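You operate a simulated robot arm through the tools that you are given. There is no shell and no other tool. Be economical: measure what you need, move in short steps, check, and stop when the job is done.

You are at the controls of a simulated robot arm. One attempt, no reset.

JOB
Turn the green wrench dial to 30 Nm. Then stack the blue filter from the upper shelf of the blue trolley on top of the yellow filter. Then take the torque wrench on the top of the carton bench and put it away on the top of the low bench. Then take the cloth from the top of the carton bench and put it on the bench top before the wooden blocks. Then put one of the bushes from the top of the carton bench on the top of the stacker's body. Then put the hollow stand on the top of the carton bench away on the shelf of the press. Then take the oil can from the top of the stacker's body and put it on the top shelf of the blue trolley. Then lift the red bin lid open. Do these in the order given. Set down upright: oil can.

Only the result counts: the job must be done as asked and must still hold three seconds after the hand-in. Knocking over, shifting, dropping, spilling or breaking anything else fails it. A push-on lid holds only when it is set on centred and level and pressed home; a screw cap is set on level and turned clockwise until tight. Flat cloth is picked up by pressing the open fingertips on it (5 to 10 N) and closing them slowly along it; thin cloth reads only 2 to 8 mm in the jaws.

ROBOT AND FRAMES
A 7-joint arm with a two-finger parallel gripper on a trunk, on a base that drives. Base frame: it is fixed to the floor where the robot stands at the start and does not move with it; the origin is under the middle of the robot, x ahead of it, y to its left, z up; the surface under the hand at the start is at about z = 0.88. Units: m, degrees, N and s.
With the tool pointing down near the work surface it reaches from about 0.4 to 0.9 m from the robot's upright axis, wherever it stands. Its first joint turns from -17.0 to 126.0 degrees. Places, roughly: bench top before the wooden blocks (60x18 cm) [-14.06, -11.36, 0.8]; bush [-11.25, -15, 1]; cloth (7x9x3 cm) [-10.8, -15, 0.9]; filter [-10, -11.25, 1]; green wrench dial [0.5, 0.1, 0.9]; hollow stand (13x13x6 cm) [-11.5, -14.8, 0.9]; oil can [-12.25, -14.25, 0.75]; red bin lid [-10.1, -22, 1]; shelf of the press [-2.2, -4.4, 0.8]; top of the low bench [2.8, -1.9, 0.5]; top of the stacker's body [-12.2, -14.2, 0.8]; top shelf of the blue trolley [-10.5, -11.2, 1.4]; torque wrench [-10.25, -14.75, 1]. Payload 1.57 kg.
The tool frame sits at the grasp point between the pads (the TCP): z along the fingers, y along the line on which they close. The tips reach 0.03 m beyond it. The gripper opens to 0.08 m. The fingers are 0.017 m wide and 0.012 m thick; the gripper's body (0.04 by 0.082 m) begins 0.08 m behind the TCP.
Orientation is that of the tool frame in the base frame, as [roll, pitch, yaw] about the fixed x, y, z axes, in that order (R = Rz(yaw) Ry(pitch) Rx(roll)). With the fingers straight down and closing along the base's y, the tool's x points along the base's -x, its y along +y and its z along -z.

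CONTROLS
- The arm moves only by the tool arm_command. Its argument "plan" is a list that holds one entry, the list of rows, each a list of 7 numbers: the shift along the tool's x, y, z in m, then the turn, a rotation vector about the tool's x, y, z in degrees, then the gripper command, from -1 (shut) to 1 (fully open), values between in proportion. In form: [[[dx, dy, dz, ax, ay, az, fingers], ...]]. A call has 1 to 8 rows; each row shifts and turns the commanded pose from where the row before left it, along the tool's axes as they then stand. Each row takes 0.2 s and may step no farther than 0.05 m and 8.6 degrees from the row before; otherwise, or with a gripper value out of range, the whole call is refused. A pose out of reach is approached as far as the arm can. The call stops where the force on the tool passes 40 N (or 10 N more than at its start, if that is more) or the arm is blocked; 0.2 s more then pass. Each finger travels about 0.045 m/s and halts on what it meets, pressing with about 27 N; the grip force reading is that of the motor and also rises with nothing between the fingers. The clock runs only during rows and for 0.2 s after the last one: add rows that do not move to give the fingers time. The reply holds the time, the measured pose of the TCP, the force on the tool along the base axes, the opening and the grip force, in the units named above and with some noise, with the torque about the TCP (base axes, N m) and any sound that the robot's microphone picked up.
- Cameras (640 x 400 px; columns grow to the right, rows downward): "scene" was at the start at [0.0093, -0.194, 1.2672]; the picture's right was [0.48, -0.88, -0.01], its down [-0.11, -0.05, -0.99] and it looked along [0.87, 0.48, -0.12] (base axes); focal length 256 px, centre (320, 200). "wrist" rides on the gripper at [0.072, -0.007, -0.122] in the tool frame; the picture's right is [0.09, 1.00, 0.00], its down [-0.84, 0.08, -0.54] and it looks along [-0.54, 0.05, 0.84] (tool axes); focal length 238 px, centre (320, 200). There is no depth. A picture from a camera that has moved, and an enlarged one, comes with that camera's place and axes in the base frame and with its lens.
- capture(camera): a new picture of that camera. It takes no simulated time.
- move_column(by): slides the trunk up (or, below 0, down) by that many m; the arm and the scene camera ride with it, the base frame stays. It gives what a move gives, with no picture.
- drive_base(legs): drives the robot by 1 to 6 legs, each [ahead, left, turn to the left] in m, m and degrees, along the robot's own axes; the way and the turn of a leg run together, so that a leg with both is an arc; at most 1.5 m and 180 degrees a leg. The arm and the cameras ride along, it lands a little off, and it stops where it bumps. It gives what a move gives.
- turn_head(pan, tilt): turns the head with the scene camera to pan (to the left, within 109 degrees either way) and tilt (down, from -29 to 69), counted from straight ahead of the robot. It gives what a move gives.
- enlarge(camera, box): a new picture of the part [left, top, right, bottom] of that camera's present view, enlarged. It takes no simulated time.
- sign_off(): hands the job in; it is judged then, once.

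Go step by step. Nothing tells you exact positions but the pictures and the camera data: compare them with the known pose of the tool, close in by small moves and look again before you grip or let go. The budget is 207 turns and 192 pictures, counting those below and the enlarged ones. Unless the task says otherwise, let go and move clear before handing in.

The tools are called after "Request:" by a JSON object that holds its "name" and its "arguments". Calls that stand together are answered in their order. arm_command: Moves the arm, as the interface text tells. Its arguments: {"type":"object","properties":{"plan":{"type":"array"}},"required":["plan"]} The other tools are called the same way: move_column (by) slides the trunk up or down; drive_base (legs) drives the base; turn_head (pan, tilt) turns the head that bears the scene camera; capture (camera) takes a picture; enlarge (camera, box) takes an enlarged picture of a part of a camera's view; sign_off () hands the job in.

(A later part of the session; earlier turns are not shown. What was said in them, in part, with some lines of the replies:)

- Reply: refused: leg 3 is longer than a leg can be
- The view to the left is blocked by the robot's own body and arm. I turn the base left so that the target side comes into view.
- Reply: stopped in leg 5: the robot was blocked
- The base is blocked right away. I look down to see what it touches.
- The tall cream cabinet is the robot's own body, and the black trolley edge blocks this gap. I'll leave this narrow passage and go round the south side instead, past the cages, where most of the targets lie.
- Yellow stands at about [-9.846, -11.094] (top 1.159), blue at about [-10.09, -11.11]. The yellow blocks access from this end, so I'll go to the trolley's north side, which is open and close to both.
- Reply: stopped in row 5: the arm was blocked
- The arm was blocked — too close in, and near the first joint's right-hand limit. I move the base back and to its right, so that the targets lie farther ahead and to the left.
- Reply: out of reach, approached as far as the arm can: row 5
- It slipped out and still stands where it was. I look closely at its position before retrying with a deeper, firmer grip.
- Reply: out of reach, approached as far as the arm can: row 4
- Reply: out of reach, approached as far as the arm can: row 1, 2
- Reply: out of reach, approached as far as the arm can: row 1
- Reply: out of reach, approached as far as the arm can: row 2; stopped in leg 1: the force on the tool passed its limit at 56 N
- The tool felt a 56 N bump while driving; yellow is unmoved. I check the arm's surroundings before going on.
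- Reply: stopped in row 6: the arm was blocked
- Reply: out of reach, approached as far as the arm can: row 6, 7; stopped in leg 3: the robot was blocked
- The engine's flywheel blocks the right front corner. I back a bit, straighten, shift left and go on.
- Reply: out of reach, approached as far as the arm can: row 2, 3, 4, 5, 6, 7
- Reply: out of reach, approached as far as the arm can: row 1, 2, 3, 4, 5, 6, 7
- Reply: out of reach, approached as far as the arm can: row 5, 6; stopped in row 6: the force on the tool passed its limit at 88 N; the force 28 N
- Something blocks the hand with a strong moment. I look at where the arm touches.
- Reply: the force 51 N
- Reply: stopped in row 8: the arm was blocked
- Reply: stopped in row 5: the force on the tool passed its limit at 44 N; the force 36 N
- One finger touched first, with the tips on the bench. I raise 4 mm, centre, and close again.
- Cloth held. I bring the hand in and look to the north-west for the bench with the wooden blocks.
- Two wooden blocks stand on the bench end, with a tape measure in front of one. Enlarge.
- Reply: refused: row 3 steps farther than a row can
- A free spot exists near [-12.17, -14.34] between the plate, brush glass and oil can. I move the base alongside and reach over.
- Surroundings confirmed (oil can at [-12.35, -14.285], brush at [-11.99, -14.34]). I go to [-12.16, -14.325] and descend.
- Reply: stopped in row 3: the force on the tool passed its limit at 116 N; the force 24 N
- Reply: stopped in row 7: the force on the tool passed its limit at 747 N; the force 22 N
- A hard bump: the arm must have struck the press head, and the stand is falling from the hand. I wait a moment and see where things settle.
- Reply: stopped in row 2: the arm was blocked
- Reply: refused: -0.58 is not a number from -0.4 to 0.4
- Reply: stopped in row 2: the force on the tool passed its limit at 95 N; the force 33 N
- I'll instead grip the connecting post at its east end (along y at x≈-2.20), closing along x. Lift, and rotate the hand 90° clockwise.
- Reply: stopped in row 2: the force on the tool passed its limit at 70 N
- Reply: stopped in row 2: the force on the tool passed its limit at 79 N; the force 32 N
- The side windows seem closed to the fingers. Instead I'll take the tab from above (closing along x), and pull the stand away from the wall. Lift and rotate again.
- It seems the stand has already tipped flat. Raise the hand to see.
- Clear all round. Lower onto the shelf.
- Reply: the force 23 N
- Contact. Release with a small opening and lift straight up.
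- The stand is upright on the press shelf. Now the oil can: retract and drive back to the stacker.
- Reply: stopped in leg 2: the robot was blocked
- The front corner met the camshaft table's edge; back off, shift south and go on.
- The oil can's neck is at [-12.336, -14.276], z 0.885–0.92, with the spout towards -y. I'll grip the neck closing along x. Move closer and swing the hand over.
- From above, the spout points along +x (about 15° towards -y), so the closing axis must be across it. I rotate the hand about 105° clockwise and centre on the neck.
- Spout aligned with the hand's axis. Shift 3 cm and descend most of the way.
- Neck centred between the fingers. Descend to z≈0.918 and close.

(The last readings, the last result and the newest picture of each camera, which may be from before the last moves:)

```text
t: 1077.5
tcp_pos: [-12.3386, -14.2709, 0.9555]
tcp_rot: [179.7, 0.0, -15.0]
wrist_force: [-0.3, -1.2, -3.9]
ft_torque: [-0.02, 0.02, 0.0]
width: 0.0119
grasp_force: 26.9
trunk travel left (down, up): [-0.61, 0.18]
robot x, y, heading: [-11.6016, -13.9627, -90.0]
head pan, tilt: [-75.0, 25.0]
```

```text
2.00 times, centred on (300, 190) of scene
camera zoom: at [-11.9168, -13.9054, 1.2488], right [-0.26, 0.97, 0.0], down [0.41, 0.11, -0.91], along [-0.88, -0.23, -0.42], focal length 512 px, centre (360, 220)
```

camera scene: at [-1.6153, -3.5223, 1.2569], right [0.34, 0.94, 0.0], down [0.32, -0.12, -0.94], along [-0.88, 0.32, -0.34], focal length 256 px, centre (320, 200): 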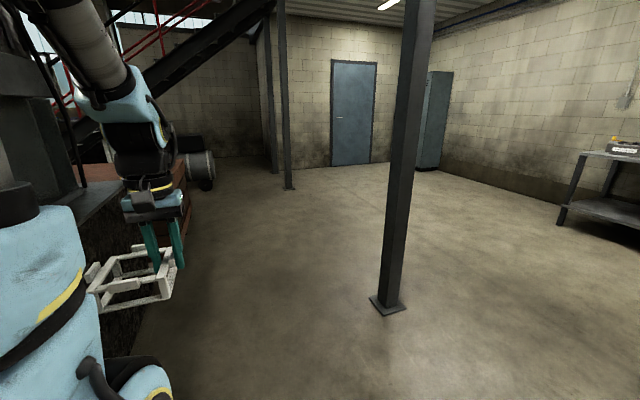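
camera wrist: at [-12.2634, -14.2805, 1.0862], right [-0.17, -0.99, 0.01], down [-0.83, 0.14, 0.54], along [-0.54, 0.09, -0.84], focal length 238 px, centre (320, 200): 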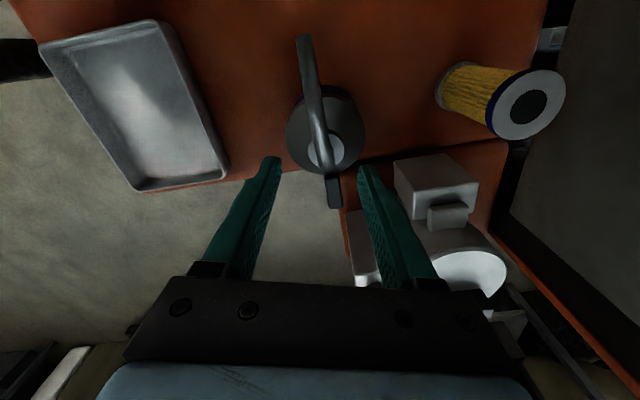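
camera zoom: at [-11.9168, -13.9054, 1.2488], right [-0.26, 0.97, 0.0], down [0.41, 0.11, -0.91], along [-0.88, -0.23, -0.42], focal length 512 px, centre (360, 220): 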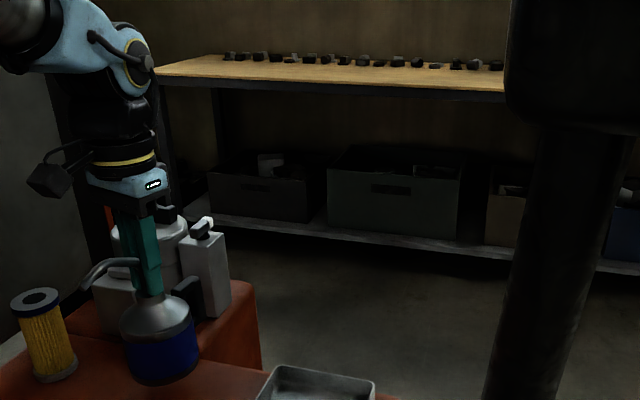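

The can hangs well by its neck, but the trolley's top shelf is too high for a tool-down grip. I'll set it back, tilt the hand 55° about the closing axis while straddling the neck, and regrip.

Request:
{"name": "arm_command", "arguments": {"plan": [[[0, 0, 0.015, 0, 0, 0, -1], [0, 0, 0.015, 0, 0, 0, -1], [0, 0, 0.007, 0, 0, 0, -1], [0, 0, 0, 0, 0, 0, -1], [0, 0, 0, 0, 0, 0, 0], [0, 0, 0, 0, 0, 0, 0.2], [0, 0, 0, 0, 0, 0, 0.2]]]}}

Request:
{"name": "arm_command", "arguments": {"plan": [[[0, 0, 0, 0, -8, 0, 0.2], [0, 0, 0, 0, -8, 0, 0.2], [0, 0, 0, 0, -8, 0, 0.2], [0, 0, 0, 0, -8, 0, 0.2], [0, 0, 0, 0, -8, 0, 0.2], [0, 0, 0, 0, -8, 0, 0.2], [0, 0, 0, 0, -7, 0, 0.2], [0, 0, 0, 0, 0, 0, 0.2]]]}}

Request:
{"name": "enlarge", "arguments": {"camera": "scene", "box": [140, 90, 460, 290]}}

```text
t: 1079.1
tcp_pos: [-12.3384, -14.2713, 0.9182]
tcp_rot: [179.6, 0.0, -14.9]
wrist_force: [-0.6, -0.1, 1.1]
ft_torque: [0.0, 0.0, 0.0]
width: 0.048
grasp_force: 0.2
trunk travel left (down, up): [-0.61, 0.18]
robot x, y, heading: [-11.5983, -13.962, -90.0]
head pan, tilt: [-75.0, 25.0]
```

```text
t: 1080.9
tcp_pos: [-12.3373, -14.2712, 0.9195]
tcp_rot: [179.4, 55.2, -15.5]
wrist_force: [-0.3, 0.9, 0.0]
ft_torque: [-0.01, 0.0, -0.02]
width: 0.048
grasp_force: 0.1
trunk travel left (down, up): [-0.61, 0.18]
robot x, y, heading: [-11.599, -13.9659, -89.8]
head pan, tilt: [-75.0, 25.0]
```

```text
2.00 times, centred on (300, 190) of scene
camera zoom: at [-11.9166, -13.9053, 1.2489], right [-0.26, 0.97, 0.0], down [0.41, 0.11, -0.91], along [-0.88, -0.23, -0.42], focal length 512 px, centre (360, 220)
```

zoom: 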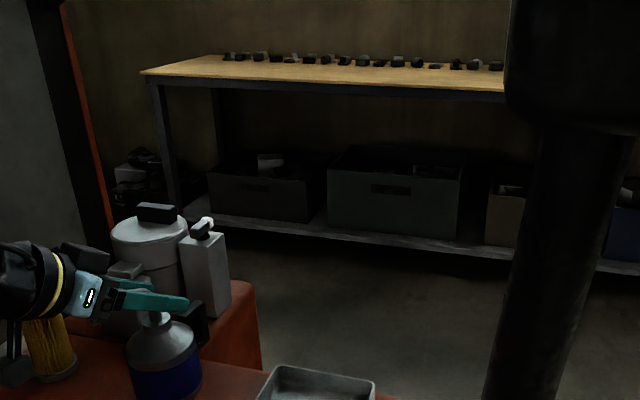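

The hand now straddles the neck at 55° tilt without contact. Lower 1 cm, close, test-lift.

Request:
{"name": "arm_command", "arguments": {"plan": [[[0.0085, 0, 0.006, 0, 0, 0, 0.2], [0, 0, 0, 0, 0, 0, -0.3], [0, 0, 0, 0, 0, 0, -1], [0, 0, 0, 0, 0, 0, -1], [0, 0, 0, 0, 0, 0, -1], [0, 0, 0, 0, 0, 0, -1]]]}}

Request:
{"name": "arm_command", "arguments": {"plan": [[[-0.008, 0, -0.0057, 0, 0, 0, -1], [-0.01, 0, -0.007, 0, 0, 0, -1], [-0.015, 0, -0.01, 0, 0, 0, -1], [-0.02, 0, -0.014, 0, 0, 0, -1], [-0.02, 0, -0.014, 0, 0, 0, -1], [-0.03, 0, -0.02, 0, 0, 0, -1], [-0.03, 0, -0.02, 0, 0, 0, -1], [0, 0, 0, 0, 0, 0, -1]]]}}

Request:
{"name": "capture", "arguments": {"camera": "wrist"}}

```text
t: 1081.4
tcp_pos: [-12.3405, -14.271, 0.9156]
tcp_rot: [178.9, 55.7, -16.0]
wrist_force: [3.9, 2.3, 20.1]
ft_torque: [-0.04, -1.42, -0.07]
width: 0.0319
grasp_force: 2.4
trunk travel left (down, up): [-0.61, 0.18]
robot x, y, heading: [-11.5986, -13.9619, -89.9]
head pan, tilt: [-75.0, 25.0]
stopped in row 2: the force on the tool passed its limit at 45 N (the readings are from after the stop); the commanded pose is now the measured one
```

```text
t: 1083.2
tcp_pos: [-12.3419, -14.2698, 1.0755]
tcp_rot: [179.0, 55.4, -15.7]
wrist_force: [-0.4, 0.5, -3.4]
ft_torque: [0.04, 0.01, 0.02]
width: 0.0116
grasp_force: 26.9
trunk travel left (down, up): [-0.61, 0.18]
robot x, y, heading: [-11.5981, -13.9633, -90.0]
head pan, tilt: [-75.0, 25.0]
```

```text
14 pictures are left
camera wrist: at [-12.2035, -14.2986, 1.0869], right [-0.21, -0.98, -0.07], down [-0.05, -0.06, 1.0], along [-0.98, 0.21, -0.03], focal length 238 px, centre (320, 200)
```

wrist: 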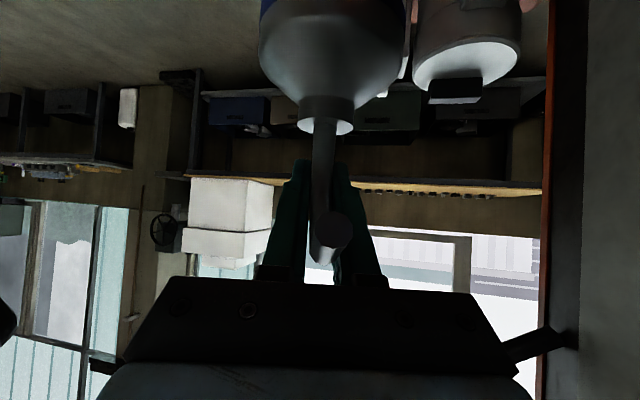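

Held upright by the neck (3.4 N). I retract the hand towards me and drive round to the trolley's north side.

Request:
{"name": "arm_command", "arguments": {"plan": [[[-0.02, 0, -0.014, 0, 0, 0, -1], [-0.02, 0, -0.014, 0, 0, 0, -1], [0.019, -0.0118, -0.036, 0, 0, 0, -1], [0.019, -0.0118, -0.036, 0, 0, 0, -1], [0.019, -0.0118, -0.036, 0, 0, 0, -1], [0.019, -0.0118, -0.036, 0, 0, 0, -1], [0.019, -0.0118, -0.036, 0, 0, 0, -1], [0.019, -0.0118, -0.036, 0, 0, 0, -1]]]}}

Request:
{"name": "drive_base", "arguments": {"legs": [[-0.5, 0, 0], [-0.9, -0.8, 0], [-0.5, -0.3, 0], [-1.4, 0, 0], [-0.6, 0, 0], [0, 0, 90]]}}

```text
t: 1085.0
tcp_pos: [-12.136, -14.2559, 1.1424]
tcp_rot: [178.9, 55.3, -15.6]
wrist_force: [-0.5, 0.3, -4.3]
ft_torque: [-0.01, -0.03, -0.01]
width: 0.0115
grasp_force: 26.3
out of reach, approached as far as the arm can: row 5, 6
trunk travel left (down, up): [-0.61, 0.18]
robot x, y, heading: [-11.5952, -13.9605, -90.1]
head pan, tilt: [-75.0, 25.0]
```

```text
t: 1087.2
tcp_pos: [-12.1349, -13.9317, 1.1418]
tcp_rot: [179.2, 55.1, -14.2]
wrist_force: [1.1, -6.2, -3.8]
ft_torque: [0.4, 0.05, -0.48]
width: 0.0115
grasp_force: 27.5
trunk travel left (down, up): [-0.61, 0.18]
robot x, y, heading: [-11.5979, -13.6296, -89.9]
head pan, tilt: [-75.0, 25.0]
stopped in leg 1: the force on the tool passed its limit at 107 N (the readings are from after the stop); the commanded pose is now the measured one
```

The hand touched the stacker's tiller; the can is still held. I go back south a little, east clear of it, then around.

Request:
{"name": "drive_base", "arguments": {"legs": [[0.06, 0, 0], [0, 0.45, 0], [-0.6, 0, 0], [-0.9, -0.75, 0], [-0.1, -0.8, 0]]}}

Request:
{"name": "turn_head", "arguments": {"pan": -30, "tilt": 20}}

Request:
{"name": "capture", "arguments": {"camera": "scene"}}

```text
t: 1102.8
tcp_pos: [-13.2398, -12.3819, 1.1413]
tcp_rot: [179.1, 55.1, -15.0]
wrist_force: [0.1, -0.2, -3.7]
ft_torque: [0.02, -0.03, -0.02]
width: 0.0113
grasp_force: 27.0
trunk travel left (down, up): [-0.61, 0.18]
robot x, y, heading: [-12.6999, -12.0817, -90.5]
head pan, tilt: [-75.0, 25.0]
```

```text
t: 1104.0
tcp_pos: [-13.2401, -12.3805, 1.1408]
tcp_rot: [178.9, 55.1, -15.0]
wrist_force: [0.2, 0.3, -4.6]
ft_torque: [0.02, 0.01, -0.01]
width: 0.0115
grasp_force: 27.3
trunk travel left (down, up): [-0.61, 0.18]
robot x, y, heading: [-12.7026, -12.0847, -90.4]
head pan, tilt: [-30.0, 20.0]
```

```text
13 pictures are left
camera scene: at [-12.9763, -12.0808, 1.2569], right [-0.86, 0.51, 0.0], down [0.17, 0.29, -0.94], along [-0.48, -0.81, -0.34], focal length 256 px, centre (320, 200)
```

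scene: 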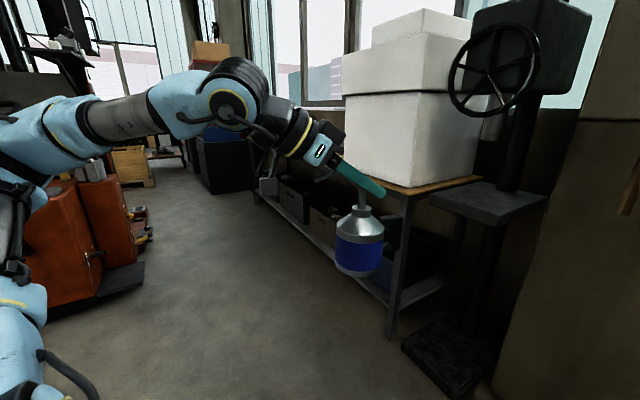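

The can hangs upright. Continue north, then east along the trolley's north side, and raise the trunk.

Request:
{"name": "drive_base", "arguments": {"legs": [[-1.3, 0, 0], [-0.65, 0, 0], [0, 0, 90.4], [1.0, 0, 0], [0.9, 0, 0]]}}

Request:
{"name": "move_column", "arguments": {"by": 0.18}}

Request:
{"name": "arm_command", "arguments": {"plan": [[[-0.036, 0, -0.025, 0, 0, 0, -1], [-0.036, 0, -0.025, 0, 0, 0, -1], [-0.036, 0, -0.025, 0, 0, 0, -1], [-0.036, 0, -0.025, 0, 0, 0, -1], [-0.036, 0, -0.025, 0, 0, 0, -1], [-0.036, 0, -0.025, 0, 0, 0, -1], [-0.03, 0, -0.02, 0, 0, 0, -1], [0, 0, 0, 0, 0, 0, -1]]]}}

Request:
{"name": "turn_head", "arguments": {"pan": -60, "tilt": 0}}

Request:
{"name": "capture", "arguments": {"camera": "scene"}}

```text
t: 1126.5
tcp_pos: [-10.5158, -10.5513, 1.1424]
tcp_rot: [179.0, 55.1, 79.0]
wrist_force: [0.4, 0.2, -3.9]
ft_torque: [0.0, 0.02, 0.01]
width: 0.0115
grasp_force: 27.4
trunk travel left (down, up): [-0.61, 0.18]
robot x, y, heading: [-10.8534, -10.0364, 3.5]
head pan, tilt: [-30.0, 20.0]
```

```text
t: 1128.5
tcp_pos: [-10.517, -10.5506, 1.3211]
tcp_rot: [179.1, 55.0, 79.1]
wrist_force: [-0.9, -0.6, -4.3]
ft_torque: [-0.03, -0.04, 0.0]
width: 0.0116
grasp_force: 26.9
trunk travel left (down, up): [-0.79, 0.0]
robot x, y, heading: [-10.8526, -10.0362, 3.5]
head pan, tilt: [-30.0, 20.0]
```

```text
t: 1130.3
tcp_pos: [-10.5195, -10.5496, 1.6224]
tcp_rot: [179.0, 55.1, 79.1]
wrist_force: [0.1, -0.1, -5.2]
ft_torque: [-0.03, -0.02, 0.01]
width: 0.0116
grasp_force: 26.6
trunk travel left (down, up): [-0.79, 0.0]
robot x, y, heading: [-10.8534, -10.0328, 3.9]
head pan, tilt: [-30.0, 20.0]
```

```text
t: 1131.3
tcp_pos: [-10.5198, -10.5503, 1.6215]
tcp_rot: [179.1, 55.1, 79.1]
wrist_force: [0.2, 0.0, -4.6]
ft_torque: [-0.03, -0.01, 0.05]
width: 0.0113
grasp_force: 27.0
trunk travel left (down, up): [-0.79, 0.0]
robot x, y, heading: [-10.8558, -10.0379, 3.7]
head pan, tilt: [-60.0, 0.0]
```

```text
12 pictures are left
camera scene: at [-10.8666, -10.3437, 1.4691], right [-0.83, -0.56, 0.0], down [0.0, 0.0, -1.0], along [0.56, -0.83, 0.0], focal length 256 px, centre (320, 200)
```

scene: 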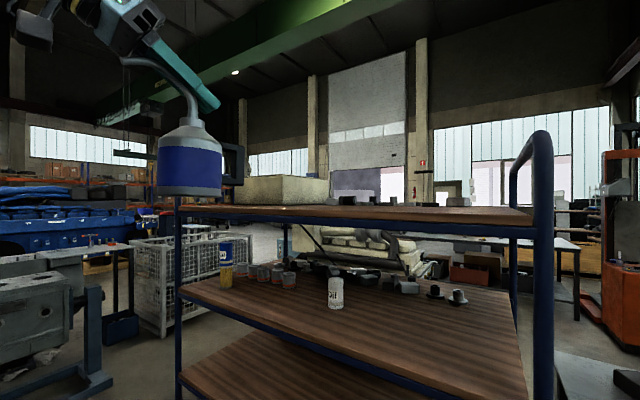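

The can bottom is at z≈1.476, 3–4 cm above the top shelf (≈1.44), and the near area is free. I move the base south with the can over the shelf.

Request:
{"name": "drive_base", "arguments": {"legs": [[0, 0, -3.7], [0.05, -0.45, 0]]}}

Request:
{"name": "capture", "arguments": {"camera": "scene"}}

```text
t: 1134.5
tcp_pos: [-10.5181, -11.0039, 1.6197]
tcp_rot: [179.0, 55.0, 74.0]
wrist_force: [0.6, 0.4, -4.7]
ft_torque: [-0.07, 0.02, 0.03]
width: 0.0113
grasp_force: 26.9
trunk travel left (down, up): [-0.79, 0.0]
robot x, y, heading: [-10.8078, -10.4599, -1.1]
head pan, tilt: [-60.0, 0.0]
stopped in leg 2: the robot was blocked; the commanded pose is now the measured one
```

```text
11 pictures are left
camera scene: at [-10.8474, -10.7669, 1.4692], right [-0.88, -0.48, 0.0], down [0.0, 0.0, -1.0], along [0.48, -0.88, 0.0], focal length 256 px, centre (320, 200)
```

scene: 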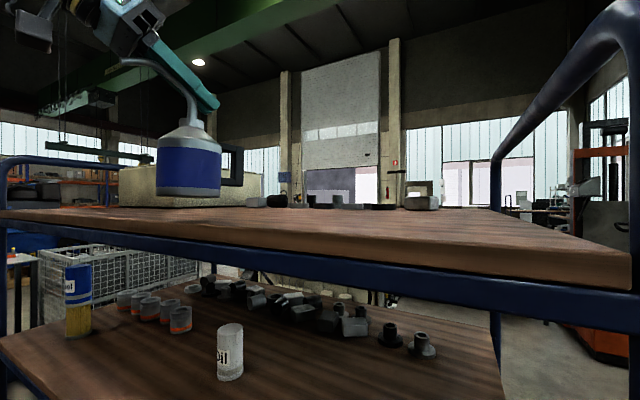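

Blue-on-yellow stack still stands. Reach 9 cm farther over the shelf.

Request:
{"name": "arm_command", "arguments": {"plan": [[[-0.0165, 0.0083, 0.0236, 0, 0, 0, -1], [-0.0165, 0.0083, 0.0236, 0, 0, 0, -1], [-0.0165, 0.0083, 0.0236, 0, 0, 0, -1], [0, 0, 0, 0, 0, 0, -1]]]}}

Request:
{"name": "arm_command", "arguments": {"plan": [[[0.0082, 0, 0.0057, 0, 0, 0, -1], [0.0082, 0, 0.0057, 0, 0, 0, -1], [0, 0, 0, 0, 0, 0, -1]]]}}

Request:
{"name": "capture", "arguments": {"camera": "scene"}}

```text
t: 1135.5
tcp_pos: [-10.5172, -11.0935, 1.6206]
tcp_rot: [179.1, 55.1, 74.1]
wrist_force: [-0.4, -0.6, -4.6]
ft_torque: [-0.02, 0.03, -0.04]
width: 0.0113
grasp_force: 26.4
trunk travel left (down, up): [-0.79, 0.0]
robot x, y, heading: [-10.8055, -10.4586, -1.2]
head pan, tilt: [-60.0, 0.0]
```

```text
t: 1136.3
tcp_pos: [-10.5167, -11.0929, 1.5995]
tcp_rot: [179.0, 55.1, 74.0]
wrist_force: [0.1, 0.5, -4.0]
ft_torque: [-0.01, 0.01, 0.01]
width: 0.0115
grasp_force: 26.9
trunk travel left (down, up): [-0.79, 0.0]
robot x, y, heading: [-10.8079, -10.46, -1.4]
head pan, tilt: [-60.0, 0.0]
```

```text
10 pictures are left
camera scene: at [-10.8474, -10.7669, 1.4692], right [-0.88, -0.48, 0.0], down [0.0, 0.0, -1.0], along [0.48, -0.88, 0.0], focal length 256 px, centre (320, 200)
```

scene: 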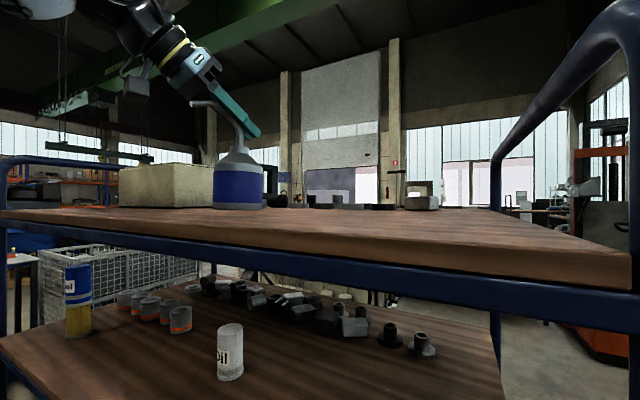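

Upright and close to the shelf. Lower in 4 mm steps to contact.

Request:
{"name": "arm_command", "arguments": {"plan": [[[0.0035, 0, 0.0024, 0, 0, 0, -1], [0.0035, 0, 0.0024, 0, 0, 0, -1], [0, 0, 0, 0, 0, 0, -1]]]}}

```text
t: 1137.1
tcp_pos: [-10.5188, -11.0939, 1.5924]
tcp_rot: [179.0, 55.1, 74.0]
wrist_force: [0.2, -0.7, -4.6]
ft_torque: [-0.02, 0.03, -0.01]
width: 0.0116
grasp_force: 26.6
trunk travel left (down, up): [-0.79, 0.0]
robot x, y, heading: [-10.8052, -10.4618, -1.5]
head pan, tilt: [-60.0, 0.0]
```

Request:
{"name": "arm_command", "arguments": {"plan": [[[0.0035, 0, 0.0024, 0, 0, 0, -1], [0.0025, 0, 0.0017, 0, 0, 0, -1], [0, 0, 0, 0, 0, 0, -1]]]}}

```text
t: 1137.9
tcp_pos: [-10.5184, -11.0916, 1.5889]
tcp_rot: [178.9, 55.3, 73.9]
wrist_force: [0.2, 0.9, 15.6]
ft_torque: [-0.38, 0.12, 0.0]
width: 0.0115
grasp_force: 27.3
trunk travel left (down, up): [-0.79, 0.0]
robot x, y, heading: [-10.8046, -10.4584, -1.3]
head pan, tilt: [-60.0, 0.0]
```

Contact. Release and withdraw along the fingers' axis.

Request:
{"name": "arm_command", "arguments": {"plan": [[[-0.001, 0, -0.0007, 0, 0, 0, -0.5], [0, 0, 0, 0, 0, 0, 0], [0, 0, 0, 0, 0, 0, 0.3], [0, 0, 0, 0, 0, 0, 0.4], [0, 0, -0.02, 0, 0, 0, 0.4], [0, 0, -0.035, 0, 0, 0, 0.4], [0, 0, -0.04, 0, 0, 0, 0.4], [0, 0, -0.03, 0, 0, 0, 0.4]]]}}

Request:
{"name": "capture", "arguments": {"camera": "scene"}}

```text
t: 1139.7
tcp_pos: [-10.491, -10.9936, 1.6553]
tcp_rot: [179.0, 55.0, 74.0]
wrist_force: [0.2, 0.3, 0.1]
ft_torque: [0.03, 0.01, 0.01]
width: 0.056
grasp_force: 0.1
trunk travel left (down, up): [-0.79, 0.0]
robot x, y, heading: [-10.8059, -10.458, -1.2]
head pan, tilt: [-60.0, 0.0]
```

```text
9 pictures are left
camera scene: at [-10.8476, -10.767, 1.4692], right [-0.88, -0.48, 0.0], down [0.0, 0.0, -1.0], along [0.48, -0.88, 0.0], focal length 256 px, centre (320, 200)
```

scene: 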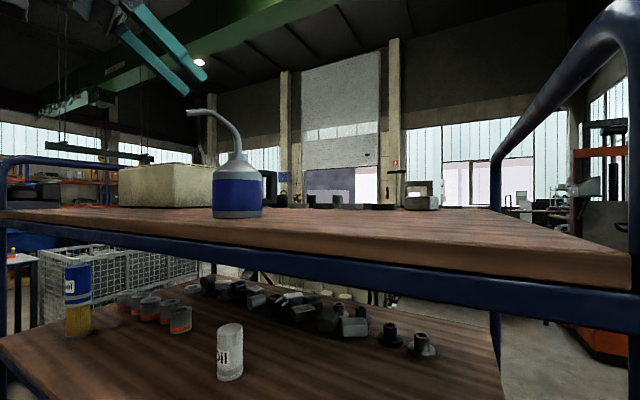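

The oil can stands upright on the top shelf. Last job: the red bin lid at about [-10.1, -22]. I straighten the hand, lower the trunk and drive out through the lane and south.

Request:
{"name": "arm_command", "arguments": {"plan": [[[0, 0, -0.03, 0, 0, 0, 1], [0, 0, -0.03, 0, 8, 0, 1], [0, 0, 0, 0, 8, 0, 1], [0, 0, 0, 0, 8, 0, 1], [0, 0, 0, 0, 8, 0, 1], [0, 0, 0, 0, 8, 0, 1], [0, 0, 0, 0, 8, 0, 1], [0, 0, 0, 0, 7, 0, 1]]]}}

Request:
{"name": "drive_base", "arguments": {"legs": [[0, 0.45, 1.2], [1.1, 0, 0], [1.12, 0, 0]]}}

Request:
{"name": "move_column", "arguments": {"by": -0.2}}

```text
t: 1141.5
tcp_pos: [-10.4818, -10.9443, 1.6788]
tcp_rot: [179.1, 24.8, 73.9]
wrist_force: [-0.2, -0.5, 0.2]
ft_torque: [0.01, -0.02, 0.01]
width: 0.0799
grasp_force: 0.1
out of reach, approached as far as the arm can: row 5, 6, 7, 8
trunk travel left (down, up): [-0.79, 0.0]
robot x, y, heading: [-10.8055, -10.4608, -1.6]
head pan, tilt: [-60.0, 0.0]
```

```text
t: 1153.6
tcp_pos: [-8.445, -10.5074, 1.6796]
tcp_rot: [179.2, 24.9, 75.9]
wrist_force: [-0.2, -0.5, -0.3]
ft_torque: [0.04, 0.01, -0.04]
width: 0.08
grasp_force: 0.1
trunk travel left (down, up): [-0.79, 0.0]
robot x, y, heading: [-8.7849, -10.0327, 0.3]
head pan, tilt: [-60.0, 0.0]
stopped in leg 3: the robot was blocked; the commanded pose is now the measured one
```

```text
t: 1155.7
tcp_pos: [-8.4449, -10.5077, 1.4796]
tcp_rot: [179.1, 24.9, 75.9]
wrist_force: [0.2, 0.2, -0.3]
ft_torque: [-0.01, 0.0, 0.02]
width: 0.0799
grasp_force: 0.1
trunk travel left (down, up): [-0.59, 0.2]
robot x, y, heading: [-8.7868, -10.0319, 0.1]
head pan, tilt: [-60.0, 0.0]
```

Request:
{"name": "drive_base", "arguments": {"legs": [[-0.16, 0, 0], [0, 0, -90], [0, 0.17, 0], [1.4, 0, 0], [0.25, 0, 0], [0, 0.18, 0]]}}

Request:
{"name": "drive_base", "arguments": {"legs": [[1.3, 0, 0], [0.66, 0, 0], [0, 1.2, 0], [0, 1.15, 0], [1.5, 0, 0], [1.3, 0, 0]]}}

Request:
{"name": "turn_head", "arguments": {"pan": -35, "tilt": 8}}

Request:
{"name": "capture", "arguments": {"camera": "scene"}}

```text
t: 1171.0
tcp_pos: [-9.0686, -11.982, 1.48]
tcp_rot: [179.2, 24.8, -14.8]
wrist_force: [-0.8, 0.2, -0.5]
ft_torque: [0.02, 0.01, -0.02]
width: 0.0802
grasp_force: 0.1
trunk travel left (down, up): [-0.59, 0.2]
robot x, y, heading: [-8.5926, -11.6478, -90.4]
head pan, tilt: [-60.0, 0.0]
```

```text
t: 1205.2
tcp_pos: [-6.7901, -16.7507, 1.4793]
tcp_rot: [179.2, 24.9, -17.1]
wrist_force: [0.2, -0.4, 0.6]
ft_torque: [-0.01, -0.01, -0.02]
width: 0.0803
grasp_force: 0.0
trunk travel left (down, up): [-0.59, 0.2]
robot x, y, heading: [-6.2975, -16.437, -92.7]
head pan, tilt: [-60.0, 0.0]
```

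```text
t: 1206.1
tcp_pos: [-6.7881, -16.7513, 1.4795]
tcp_rot: [179.1, 24.9, -17.1]
wrist_force: [0.2, 0.2, -0.9]
ft_torque: [0.02, 0.0, 0.0]
width: 0.0801
grasp_force: 0.0
trunk travel left (down, up): [-0.59, 0.2]
robot x, y, heading: [-6.2985, -16.4356, -92.7]
head pan, tilt: [-35.0, 8.0]
```

```text
8 pictures are left
camera scene: at [-6.5788, -16.419, 1.2565], right [-0.79, 0.61, 0.0], down [0.09, 0.11, -0.99], along [-0.61, -0.78, -0.14], focal length 256 px, centre (320, 200)
```

scene: 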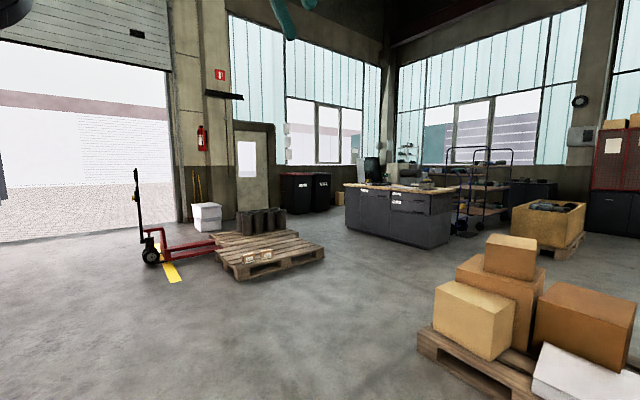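

The red-lidded bin is straight down the lane between the pallets and the dark cabinet. Enlarge it.

Request:
{"name": "enlarge", "arguments": {"camera": "scene", "box": [268, 160, 348, 225]}}

Request:
{"name": "drive_base", "arguments": {"legs": [[0, 0, -62.3], [1.5, 0, 0], [1.5, 0, 0], [0.7, 0, 0], [0, 0, 65]]}}

```text
6.15 times, centred on (308, 192) of scene
camera zoom: at [-6.5788, -16.419, 1.2565], right [-0.79, 0.61, 0.0], down [0.09, 0.11, -0.99], along [-0.61, -0.78, -0.14], focal length 1576 px, centre (394, 246)
```

zoom: 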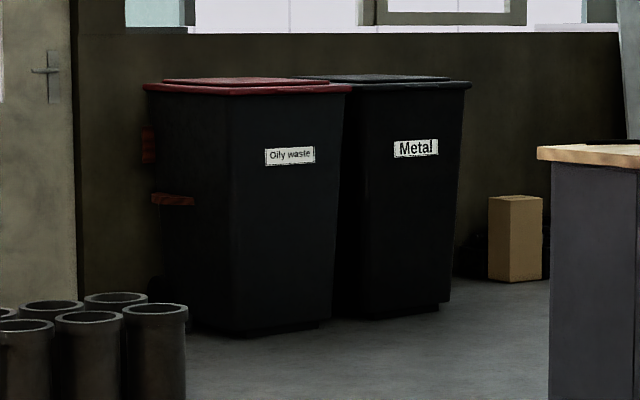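

```text
t: 1215.5
tcp_pos: [-8.0815, -16.7348, 1.4801]
tcp_rot: [178.9, 24.9, -81.2]
wrist_force: [-0.3, -0.8, -0.1]
ft_torque: [0.0, 0.0, -0.02]
width: 0.0803
grasp_force: 0.0
trunk travel left (down, up): [-0.59, 0.2]
robot x, y, heading: [-7.5885, -17.0369, -156.6]
head pan, tilt: [-35.0, 8.0]
stopped in leg 2: the robot was blocked; the commanded pose is now the measured one
```

The "Oily waste" bin: its front faces north and the lid hinges at the back. I thread between the carton pallet and the wooden pallet.

Request:
{"name": "drive_base", "arguments": {"legs": [[-0.15, 0, 0], [0, 0, 26], [1.45, 0, 0], [0.15, 0, 0], [1.3, -0.32, 0], [0, 0, 40.6]]}}

Request:
{"name": "turn_head", "arguments": {"pan": 0, "tilt": 15}}

Request:
{"name": "capture", "arguments": {"camera": "scene"}}

```text
t: 1220.6
tcp_pos: [-8.1484, -17.0875, 1.4801]
tcp_rot: [179.0, 24.9, -58.6]
wrist_force: [0.1, -0.2, 0.2]
ft_torque: [0.03, 0.02, -0.01]
width: 0.0799
grasp_force: 0.0
trunk travel left (down, up): [-0.59, 0.2]
robot x, y, heading: [-7.5769, -17.1795, -134.1]
head pan, tilt: [-35.0, 8.0]
stopped in leg 3: the robot was blocked; the commanded pose is now the measured one
```

```text
t: 1221.6
tcp_pos: [-8.1491, -17.088, 1.4808]
tcp_rot: [179.0, 25.0, -58.8]
wrist_force: [0.0, -0.6, -0.6]
ft_torque: [0.0, -0.02, -0.01]
width: 0.0799
grasp_force: 0.0
trunk travel left (down, up): [-0.59, 0.2]
robot x, y, heading: [-7.5734, -17.1823, -134.2]
head pan, tilt: [0.0, 15.0]
```

```text
6 pictures are left
camera scene: at [-7.7479, -17.0282, 1.2451], right [-0.72, 0.7, 0.0], down [0.18, 0.19, -0.97], along [-0.67, -0.69, -0.26], focal length 256 px, centre (320, 200)
```

scene: 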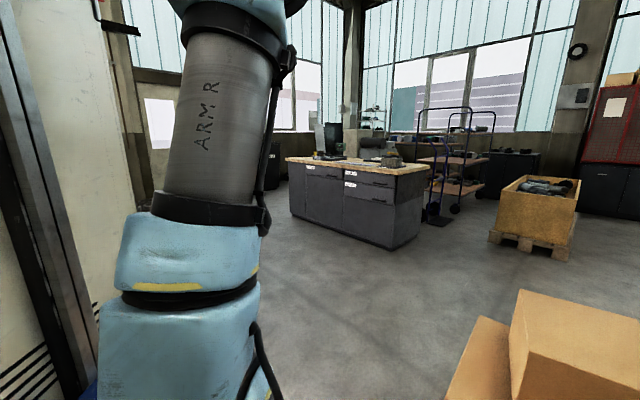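

Request:
{"name": "drive_base", "arguments": {"legs": [[0, 0.45, 0], [0.8, -0.17, 0], [0.8, -0.17, 0], [1.05, -0.37, 0], [0, 0, 44.2], [1.5, 0, 0]]}}

Request:
{"name": "turn_head", "arguments": {"pan": -10, "tilt": 20}}

Request:
{"name": "capture", "arguments": {"camera": "scene"}}

```text
t: 1237.5
tcp_pos: [-10.0888, -18.8076, 1.4798]
tcp_rot: [178.9, 24.9, -58.8]
wrist_force: [-0.7, -0.5, -0.3]
ft_torque: [-0.01, -0.02, -0.03]
width: 0.0801
grasp_force: 0.0
trunk travel left (down, up): [-0.59, 0.2]
robot x, y, heading: [-9.5142, -18.9012, -134.3]
head pan, tilt: [0.0, 15.0]
stopped in leg 4: the robot was blocked; the commanded pose is now the measured one
```

```text
t: 1238.2
tcp_pos: [-10.0896, -18.8078, 1.4807]
tcp_rot: [179.1, 25.0, -58.7]
wrist_force: [0.0, -0.6, 1.0]
ft_torque: [-0.01, -0.03, 0.0]
width: 0.0799
grasp_force: 0.0
trunk travel left (down, up): [-0.59, 0.2]
robot x, y, heading: [-9.5169, -18.9013, -134.4]
head pan, tilt: [-10.0, 20.0]
```

```text
5 pictures are left
camera scene: at [-9.6979, -18.7354, 1.237], right [-0.59, 0.81, 0.0], down [0.28, 0.2, -0.94], along [-0.76, -0.55, -0.34], focal length 256 px, centre (320, 200)
```

scene: 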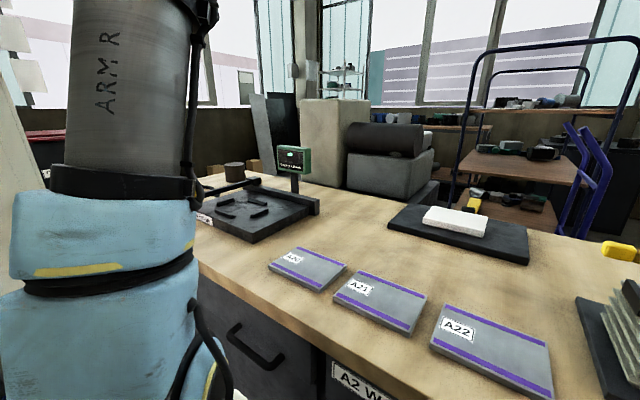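

Request:
{"name": "drive_base", "arguments": {"legs": [[-0.15, 0.1, 0], [0, 0, 44.4], [0.5, 0, 0], [0.8, -0.12, 0], [0.7, -0.1, 0]]}}

Request:
{"name": "turn_head", "arguments": {"pan": -20, "tilt": 15}}

Request:
{"name": "capture", "arguments": {"camera": "scene"}}

```text
t: 1251.5
tcp_pos: [-10.0516, -21.1489, 1.4797]
tcp_rot: [179.0, 24.9, -15.0]
wrist_force: [0.2, 1.1, 0.0]
ft_torque: [-0.02, 0.06, 0.02]
width: 0.0802
grasp_force: 0.0
trunk travel left (down, up): [-0.59, 0.2]
robot x, y, heading: [-9.5732, -20.8189, -90.3]
head pan, tilt: [-10.0, 20.0]
```

```text
t: 1252.2
tcp_pos: [-10.0525, -21.1495, 1.4808]
tcp_rot: [178.9, 24.9, -14.9]
wrist_force: [-0.1, -0.7, 1.0]
ft_torque: [0.03, 0.02, 0.03]
width: 0.0799
grasp_force: 0.0
trunk travel left (down, up): [-0.59, 0.2]
robot x, y, heading: [-9.5746, -20.8167, -90.6]
head pan, tilt: [-20.0, 15.0]
```

```text
4 pictures are left
camera scene: at [-9.8353, -20.8232, 1.2451], right [-0.94, 0.35, 0.0], down [0.09, 0.24, -0.97], along [-0.34, -0.91, -0.26], focal length 256 px, centre (320, 200)
```

scene: 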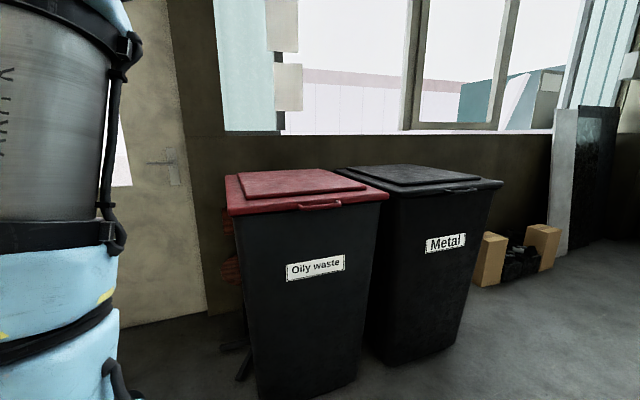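

The lid (front lip y≈-21.63, z≈1.0, handle at its front; hinge at y≈-22.2) is in clear view. Plan: point the closed fingers ahead, get under the lip, and swing the lid up. First reorient the hand.

Request:
{"name": "arm_command", "arguments": {"plan": [[[0.0175, 0, 0.038, 0, 0, 0, 0], [0.0175, 0, 0.038, 0, 0, 0, 0], [0.0175, 0, 0.038, 0, 0, 0, 0], [0.0175, 0, 0.038, 0, 0, 0, 0], [0.0175, 0, 0.038, 0, 0, 0, 0], [0.0175, 0, 0.038, 0, 0, 0, 0], [0.0175, 0, 0.038, 0, 0, 0, 0], [0.0175, 0, 0.038, 0, 0, 0, 0]]]}}

Request:
{"name": "arm_command", "arguments": {"plan": [[[0, 0, 0, 0, 8.3, 0, 0], [0, 0, 0, 0, 8.3, 0, 0], [0, 0, 0, 0, 8.3, 0, 0], [0, 0, 0, 0, 0, -8.1, 0], [0, 0, 0, 0, 0, -8.1, 0], [0, 0, 0, 0, 0, -8.1, 0], [0, 0, 0, 0, 0, -8.1, 0], [0, 0, 0, 0, 0, -8.1, 0]]]}}

Request:
{"name": "arm_command", "arguments": {"plan": [[[0, 0, 0, 0, 0, -8.1, 0], [0, 0, 0, 0, 0, -8.1, 0], [0, 0, 0, 0, 0, -8.1, 0], [0, 0, 0, 0, 0, -8.1, 0], [0, 0, 0, 0, 0, -8.1, 0], [0, 0, 0, 0, 0, -8.1, 0], [0, 0, 0, 0, 0, -8.1, 0], [0, 0, 0, 0, 0, -8.1, 0]]]}}

Request:
{"name": "drive_base", "arguments": {"legs": [[0.03, -0.15, 0.5]]}}

```text
t: 1254.0
tcp_pos: [-10.0549, -21.1533, 1.1464]
tcp_rot: [178.9, 24.9, -15.0]
wrist_force: [0.6, 1.1, 0.3]
ft_torque: [-0.03, 0.02, 0.02]
width: 0.0399
grasp_force: 0.1
trunk travel left (down, up): [-0.59, 0.2]
robot x, y, heading: [-9.5742, -20.8182, -90.3]
head pan, tilt: [-20.0, 15.0]
```

```text
t: 1255.8
tcp_pos: [-10.054, -21.1529, 1.1461]
tcp_rot: [179.3, 0.6, 26.1]
wrist_force: [-0.5, 0.4, 0.3]
ft_torque: [-0.01, -0.01, -0.03]
width: 0.0401
grasp_force: 0.2
trunk travel left (down, up): [-0.59, 0.2]
robot x, y, heading: [-9.5768, -20.8152, -90.4]
head pan, tilt: [-20.0, 15.0]
```

```text
t: 1257.6
tcp_pos: [-10.0543, -21.1527, 1.1455]
tcp_rot: [-179.8, 1.0, 90.8]
wrist_force: [0.9, 0.5, 0.2]
ft_torque: [-0.02, 0.0, -0.01]
width: 0.0402
grasp_force: 0.0
trunk travel left (down, up): [-0.59, 0.2]
robot x, y, heading: [-9.5749, -20.819, -90.3]
head pan, tilt: [-20.0, 15.0]
```

```text
t: 1259.0
tcp_pos: [-10.2024, -21.1863, 1.1456]
tcp_rot: [-179.8, 0.9, 91.0]
wrist_force: [0.2, -0.4, 0.0]
ft_torque: [0.01, -0.03, 0.0]
width: 0.04
grasp_force: 0.0
trunk travel left (down, up): [-0.59, 0.2]
robot x, y, heading: [-9.7267, -20.8443, -89.9]
head pan, tilt: [-20.0, 15.0]
```

Request:
{"name": "arm_command", "arguments": {"plan": [[[-0.0395, 0.0247, -0.005, 0, 0, 0, -1], [-0.0395, 0.0247, -0.005, 0, 0, 0, -1], [-0.0395, 0.0247, -0.005, 0, 0, 0, -1], [-0.0395, 0.0247, -0.005, 0, 0, 0, -1], [-0.0395, 0.0247, -0.005, 0, 0, 0, -1], [-0.0395, 0.0247, -0.005, 0, 0, 0, -1]]]}}

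Request:
{"name": "arm_command", "arguments": {"plan": [[[-0.0395, 0.0247, -0.003, 0, 0, 0, -1], [-0.0395, 0.0247, -0.003, 0, 0, 0, -1], [-0.0395, 0.0247, -0.003, 0, 0, 0, -1], [-0.0395, 0.0247, -0.003, 0, 0, 0, -1], [-0.035, 0.0247, 0, 0, 0, 0, -1], [0, 0, 0, 0, -8, 0, -1], [0, 0, 0, 0, -8, 0, -1], [0, 0, 0, 0, -8, 0, -1]]]}}

Request:
{"name": "arm_command", "arguments": {"plan": [[[0, 0, 0, 0, -8, 0, -1], [0, 0, 0, 0, -8, 0, -1], [0, 0, 0, 0, -8, 0, -1], [0, 0, 0, 0, -8, 0, -1], [0, 0, 0, 0, -8, 0, -1], [0, 0, 0, 0, -8, 0, -1], [0, 0, 0, 0, -8, 0, -1], [0, 0, 0, 0, -6, 0, -1]]]}}

```text
t: 1260.4
tcp_pos: [-10.0473, -21.4196, 1.1807]
tcp_rot: [-179.9, 1.1, 91.2]
wrist_force: [-0.2, 0.6, 0.4]
ft_torque: [-0.07, 0.0, 0.02]
width: 0.0003
grasp_force: 20.9
trunk travel left (down, up): [-0.59, 0.2]
robot x, y, heading: [-9.728, -20.8464, -90.2]
head pan, tilt: [-20.0, 15.0]
```

```text
t: 1262.2
tcp_pos: [-9.9217, -21.6107, 1.1925]
tcp_rot: [-179.8, 25.0, 91.2]
wrist_force: [-0.9, -0.4, -0.2]
ft_torque: [-0.02, -0.01, 0.04]
width: 0.0001
grasp_force: 21.2
trunk travel left (down, up): [-0.59, 0.2]
robot x, y, heading: [-9.7242, -20.8449, -89.8]
head pan, tilt: [-20.0, 15.0]
```

```text
t: 1264.0
tcp_pos: [-9.9088, -21.6113, 1.1895]
tcp_rot: [176.5, 72.0, 90.6]
wrist_force: [0.1, -0.1, 1.0]
ft_torque: [0.01, -0.01, -0.02]
width: 0.0
grasp_force: 21.6
out of reach, approached as far as the arm can: row 5, 6, 7
trunk travel left (down, up): [-0.59, 0.2]
robot x, y, heading: [-9.7251, -20.8452, -89.9]
head pan, tilt: [-20.0, 15.0]
```

Tilt reached 72° (fingers nearly horizontal). Back off, lower to z≈0.93, then advance under the lip.

Request:
{"name": "drive_base", "arguments": {"legs": [[-0.22, 0, 0]]}}

Request:
{"name": "arm_command", "arguments": {"plan": [[[0.041, 0, 0.0133, 0, 0, 0, -1], [0.041, 0, 0.0133, 0, 0, 0, -1], [0.041, 0, 0.0133, 0, 0, 0, -1], [0.041, 0, 0.0133, 0, 0, 0, -1], [0.041, 0, 0.0133, 0, 0, 0, -1], [0.041, 0, 0.0133, 0, 0, 0, -1], [0, 0, 0, 0, 0, 0, -1]]]}}

Request:
{"name": "capture", "arguments": {"camera": "wrist"}}

```text
t: 1265.7
tcp_pos: [-9.9085, -21.3935, 1.1892]
tcp_rot: [176.3, 71.8, 90.6]
wrist_force: [-0.1, -0.1, 1.1]
ft_torque: [-0.02, 0.01, -0.02]
width: 0.0
grasp_force: 21.7
trunk travel left (down, up): [-0.59, 0.2]
robot x, y, heading: [-9.7281, -20.6251, -90.0]
head pan, tilt: [-20.0, 15.0]
```

```text
t: 1267.3
tcp_pos: [-9.9034, -21.3931, 0.9321]
tcp_rot: [176.4, 71.9, 90.7]
wrist_force: [-0.3, -0.6, -0.7]
ft_torque: [-0.01, -0.02, 0.0]
width: 0.0
grasp_force: 21.0
trunk travel left (down, up): [-0.59, 0.2]
robot x, y, heading: [-9.7284, -20.6269, -90.0]
head pan, tilt: [-20.0, 15.0]
```

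```text
3 pictures are left
camera wrist: at [-9.9194, -21.2543, 0.9022], right [0.99, 0.1, -0.07], down [0.04, 0.26, 0.96], along [0.11, -0.96, 0.25], focal length 238 px, centre (320, 200)
```

wrist: 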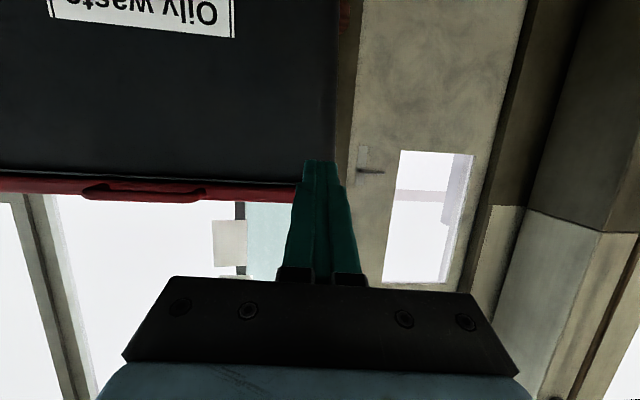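

The lip spans z 0.975–1.01; my fingers are 4 cm below. Advance under it (and 10 cm towards the middle), then lift a bit.

Request:
{"name": "drive_base", "arguments": {"legs": [[0, -0.1, 0], [0.22, 0, 0]]}}

Request:
{"name": "arm_command", "arguments": {"plan": [[[-0.028, 0, -0.009, 0, 0, 0, -1], [-0.028, 0, -0.009, 0, 0, 0, -1], [-0.028, 0, -0.009, 0, 0, 0, -1], [0, 0, 0, 0, 0, 0, -1]]]}}

```text
t: 1269.7
tcp_pos: [-10.0026, -21.6169, 0.9326]
tcp_rot: [176.5, 71.9, 90.7]
wrist_force: [0.5, 0.9, -0.3]
ft_torque: [0.02, 0.01, -0.02]
width: 0.0
grasp_force: 21.2
trunk travel left (down, up): [-0.59, 0.2]
robot x, y, heading: [-9.824, -20.8555, -89.8]
head pan, tilt: [-20.0, 15.0]
```

```text
t: 1270.7
tcp_pos: [-10.0028, -21.6193, 1.0191]
tcp_rot: [176.4, 71.8, 90.9]
wrist_force: [0.9, 0.4, -2.8]
ft_torque: [0.07, -0.01, 0.0]
width: 0.0
grasp_force: 21.1
trunk travel left (down, up): [-0.59, 0.2]
robot x, y, heading: [-9.8247, -20.8533, -89.9]
head pan, tilt: [-20.0, 15.0]
```

The lid rests on the fingers (2.8 N) and is rising. Continue along an arc, up and inwards.

Request:
{"name": "arm_command", "arguments": {"plan": [[[-0.04, 0, 0.0045, 0, 0, 0, -1], [-0.04, 0, 0.0045, 0, 0, 0, -1], [-0.04, 0, 0.0045, 0, 0, 0, -1], [-0.0347, 0, 0.0098, 0, 0, 0, -1], [-0.0347, 0, 0.0098, 0, 0, 0, -1], [-0.0347, 0, 0.0098, 0, 0, 0, -1], [0, 0, 0, 0, 0, 0, -1]]]}}

```text
t: 1271.4
tcp_pos: [-10.0028, -21.6542, 1.1072]
tcp_rot: [176.2, 71.7, 90.6]
wrist_force: [3.8, 35.8, 3.5]
ft_torque: [-0.38, 0.09, -0.53]
width: 0.0
grasp_force: 21.4
trunk travel left (down, up): [-0.59, 0.2]
robot x, y, heading: [-9.8265, -20.8472, -89.6]
head pan, tilt: [-20.0, 15.0]
stopped in row 3: the force on the tool passed its limit at 56 N (the readings are from after the stop); the commanded pose is now the measured one
```

The tip presses the lid's front skirt: I'm lifting at the handle. I ease back 2 cm and follow the true arc of the front edge.

Request:
{"name": "arm_command", "arguments": {"plan": [[[-0.003, 0, -0.024, 0, 0, 0, -1], [-0.0353, 0, -0.0013, 0, 0, 0, -1], [-0.0353, 0, -0.0013, 0, 0, 0, -1], [-0.0353, 0, -0.0013, 0, 0, 0, -1], [-0.036, 0, 0.0094, 0, 0, 0, -1], [-0.036, 0, 0.0094, 0, 0, 0, -1], [0, 0, 0, 0, 0, 0, -1]]]}}

Request:
{"name": "capture", "arguments": {"camera": "scene"}}

```text
t: 1273.0
tcp_pos: [-10.0035, -21.705, 1.282]
tcp_rot: [176.4, 71.8, 90.6]
wrist_force: [-0.6, 0.8, -1.5]
ft_torque: [0.05, -0.06, 0.01]
width: 0.0001
grasp_force: 21.0
trunk travel left (down, up): [-0.59, 0.2]
robot x, y, heading: [-9.8264, -20.8555, -90.0]
head pan, tilt: [-20.0, 15.0]
```

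```text
2 pictures are left
camera scene: at [-10.0859, -20.8612, 1.2451], right [-0.94, 0.34, 0.0], down [0.09, 0.24, -0.97], along [-0.33, -0.91, -0.26], focal length 256 px, centre (320, 200)
```

scene: 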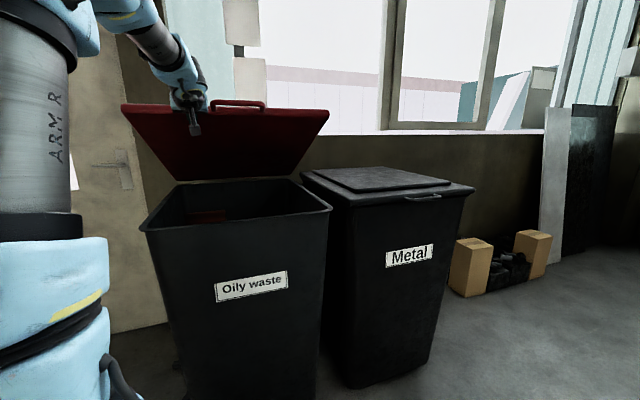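

The lid is already half open with the fingers under it. I continue by alternately driving forward and raising the trunk.

Request:
{"name": "drive_base", "arguments": {"legs": [[0.1, 0, 0]]}}

Request:
{"name": "move_column", "arguments": {"by": 0.1}}

Request:
{"name": "drive_base", "arguments": {"legs": [[0.1, 0, 0]]}}

Request:
{"name": "move_column", "arguments": {"by": 0.09}}

Request:
{"name": "drive_base", "arguments": {"legs": [[0.12, 0, 0]]}}

```text
t: 1274.3
tcp_pos: [-10.0023, -21.7998, 1.2932]
tcp_rot: [176.8, 72.7, 91.0]
wrist_force: [2.3, 11.5, 5.4]
ft_torque: [-0.29, 0.32, -0.44]
width: 0.0
grasp_force: 21.2
trunk travel left (down, up): [-0.59, 0.2]
robot x, y, heading: [-9.8278, -20.9512, -89.4]
head pan, tilt: [-20.0, 15.0]
stopped in leg 1: the force on the tool passed its limit at 55 N (the readings are from after the stop); the commanded pose is now the measured one
```

```text
t: 1275.7
tcp_pos: [-10.0024, -21.8018, 1.3904]
tcp_rot: [176.5, 72.5, 90.9]
wrist_force: [0.9, -0.2, 0.4]
ft_torque: [-0.02, 0.0, -0.01]
width: 0.0001
grasp_force: 21.5
trunk travel left (down, up): [-0.69, 0.1]
robot x, y, heading: [-9.8251, -20.9506, -89.8]
head pan, tilt: [-20.0, 15.0]
```

```text
t: 1276.8
tcp_pos: [-9.9996, -21.9025, 1.3904]
tcp_rot: [176.5, 72.6, 91.1]
wrist_force: [0.3, 1.1, -1.7]
ft_torque: [0.01, 0.0, 0.01]
width: 0.0
grasp_force: 20.9
trunk travel left (down, up): [-0.69, 0.1]
robot x, y, heading: [-9.827, -21.052, -89.2]
head pan, tilt: [-20.0, 15.0]
```

```text
t: 1278.1
tcp_pos: [-10.0009, -21.9035, 1.4817]
tcp_rot: [176.5, 72.6, 91.1]
wrist_force: [0.5, 0.2, -0.1]
ft_torque: [0.04, 0.0, 0.0]
width: 0.0
grasp_force: 21.8
trunk travel left (down, up): [-0.78, 0.01]
robot x, y, heading: [-9.823, -21.0558, -89.4]
head pan, tilt: [-20.0, 15.0]
```

```text
t: 1279.3
tcp_pos: [-9.9987, -22.0248, 1.4816]
tcp_rot: [176.5, 72.6, 91.1]
wrist_force: [-0.6, 0.3, 1.0]
ft_torque: [-0.01, 0.02, 0.0]
width: 0.0
grasp_force: 21.6
trunk travel left (down, up): [-0.78, 0.01]
robot x, y, heading: [-9.8244, -21.1743, -89.5]
head pan, tilt: [-20.0, 15.0]
```

No more load on the fingers. Check the lid.

Request:
{"name": "capture", "arguments": {"camera": "scene"}}

```text
1 pictures are left
camera scene: at [-10.0839, -21.1827, 1.4351], right [-0.94, 0.34, 0.0], down [0.09, 0.24, -0.97], along [-0.32, -0.91, -0.26], focal length 256 px, centre (320, 200)
```

scene: 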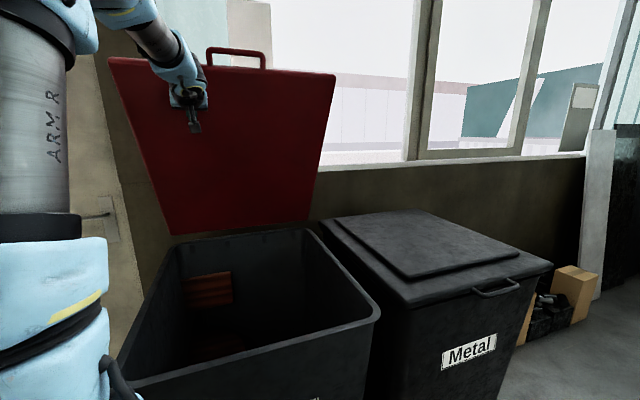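

The lid stands nearly upright. I push it a little farther back past vertical.

Request:
{"name": "arm_command", "arguments": {"plan": [[[-0.006, 0, 0.028, 0, 0, 0, -1], [-0.006, 0, 0.028, 0, 0, 0, -1], [-0.006, 0, 0.028, 0, 0, 0, -1], [-0.006, 0, 0.028, 0, 0, 0, -1], [0, 0, 0.028, 0, 0, 0, -1], [0, 0, 0.028, 0, 0, 0, -1], [0, 0, 0.028, 0, 0, 0, -1], [0, 0, 0, 0, 0, 0, -1]]]}}

```text
t: 1281.1
tcp_pos: [-9.9841, -22.2177, 1.443]
tcp_rot: [176.4, 72.4, 91.1]
wrist_force: [0.2, -0.6, 0.1]
ft_torque: [-0.07, 0.03, 0.02]
width: 0.0001
grasp_force: 21.8
trunk travel left (down, up): [-0.78, 0.01]
robot x, y, heading: [-9.8255, -21.1699, -89.7]
head pan, tilt: [-20.0, 15.0]
```

The hand is past vertical with no load, so the lid has gone over. Withdraw and check.

Request:
{"name": "drive_base", "arguments": {"legs": [[-0.45, 0, 0]]}}

Request:
{"name": "arm_command", "arguments": {"plan": [[[0, 0, 0, 0, 0, 0, -1], [0, 0, 0, 0, 0, 0, -1], [0, 0, 0, 0, 0, 0, -1], [0, 0, 0, 0, 0, 0, -1], [0, 0, 0, 0, 0, 0, -1], [0, 0, 0, 0, 0, 0, -1], [0, 0, 0, 0, 0, 0, -1], [0, 0, 0, 0, 0, 0, -1]]]}}

Request:
{"name": "capture", "arguments": {"camera": "scene"}}

```text
t: 1283.8
tcp_pos: [-9.9935, -21.7646, 1.4457]
tcp_rot: [176.5, 72.6, 90.7]
wrist_force: [0.4, 1.1, -0.4]
ft_torque: [-0.01, -0.01, -0.01]
width: 0.0
grasp_force: 21.4
trunk travel left (down, up): [-0.78, 0.01]
robot x, y, heading: [-9.8272, -20.7194, -90.2]
head pan, tilt: [-20.0, 15.0]
```

```text
t: 1285.6
tcp_pos: [-9.9933, -21.7634, 1.4442]
tcp_rot: [176.4, 72.6, 90.6]
wrist_force: [0.0, -0.1, -0.2]
ft_torque: [0.01, 0.03, 0.01]
width: 0.0
grasp_force: 21.4
trunk travel left (down, up): [-0.78, 0.01]
robot x, y, heading: [-9.8213, -20.7235, -90.0]
head pan, tilt: [-20.0, 15.0]
```

```text
0 pictures are left
camera scene: at [-10.0856, -20.729, 1.4351], right [-0.94, 0.34, 0.0], down [0.09, 0.24, -0.97], along [-0.33, -0.91, -0.26], focal length 256 px, centre (320, 200)
```

scene: 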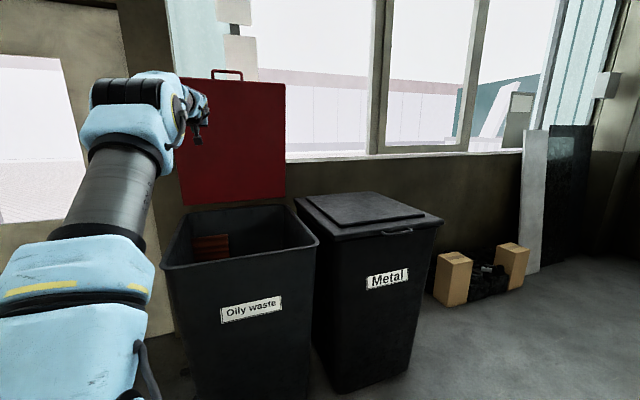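

The lid stands open by itself with the hand clear, and every step of the job has been carried out in order, so I hand in.

Request:
{"name": "sign_off", "arguments": {}}

```text
The job is handed in.
```

I did all eight tasks in the order given and handed in, but it was not a clean run.

What I could still see looked right: the lid stands open by itself. The stacked filters and the upright oil can also looked right when I left the trolley.

These could still count against it:

- **Hollow stand:** the arm hit the press head on the first try, with about 750 N on the tool. The stand fell to the floor, so I picked it up and set it upright on the press shelf. The loose parts on the shelf did not look moved.
- **Bumps while driving:** the base bumped into the black trolley, the camshaft table, the carton pallet, the wooden-topped cabinet and a few other things, and stopped each time. With the oil can in hand, the arm also hit the stacker's tiller with about 107 N. I saw nothing moved, but I did not check each one closely.
- **Yellow filter:** the blue filter tipped it slightly during stacking, and it settled back upright.
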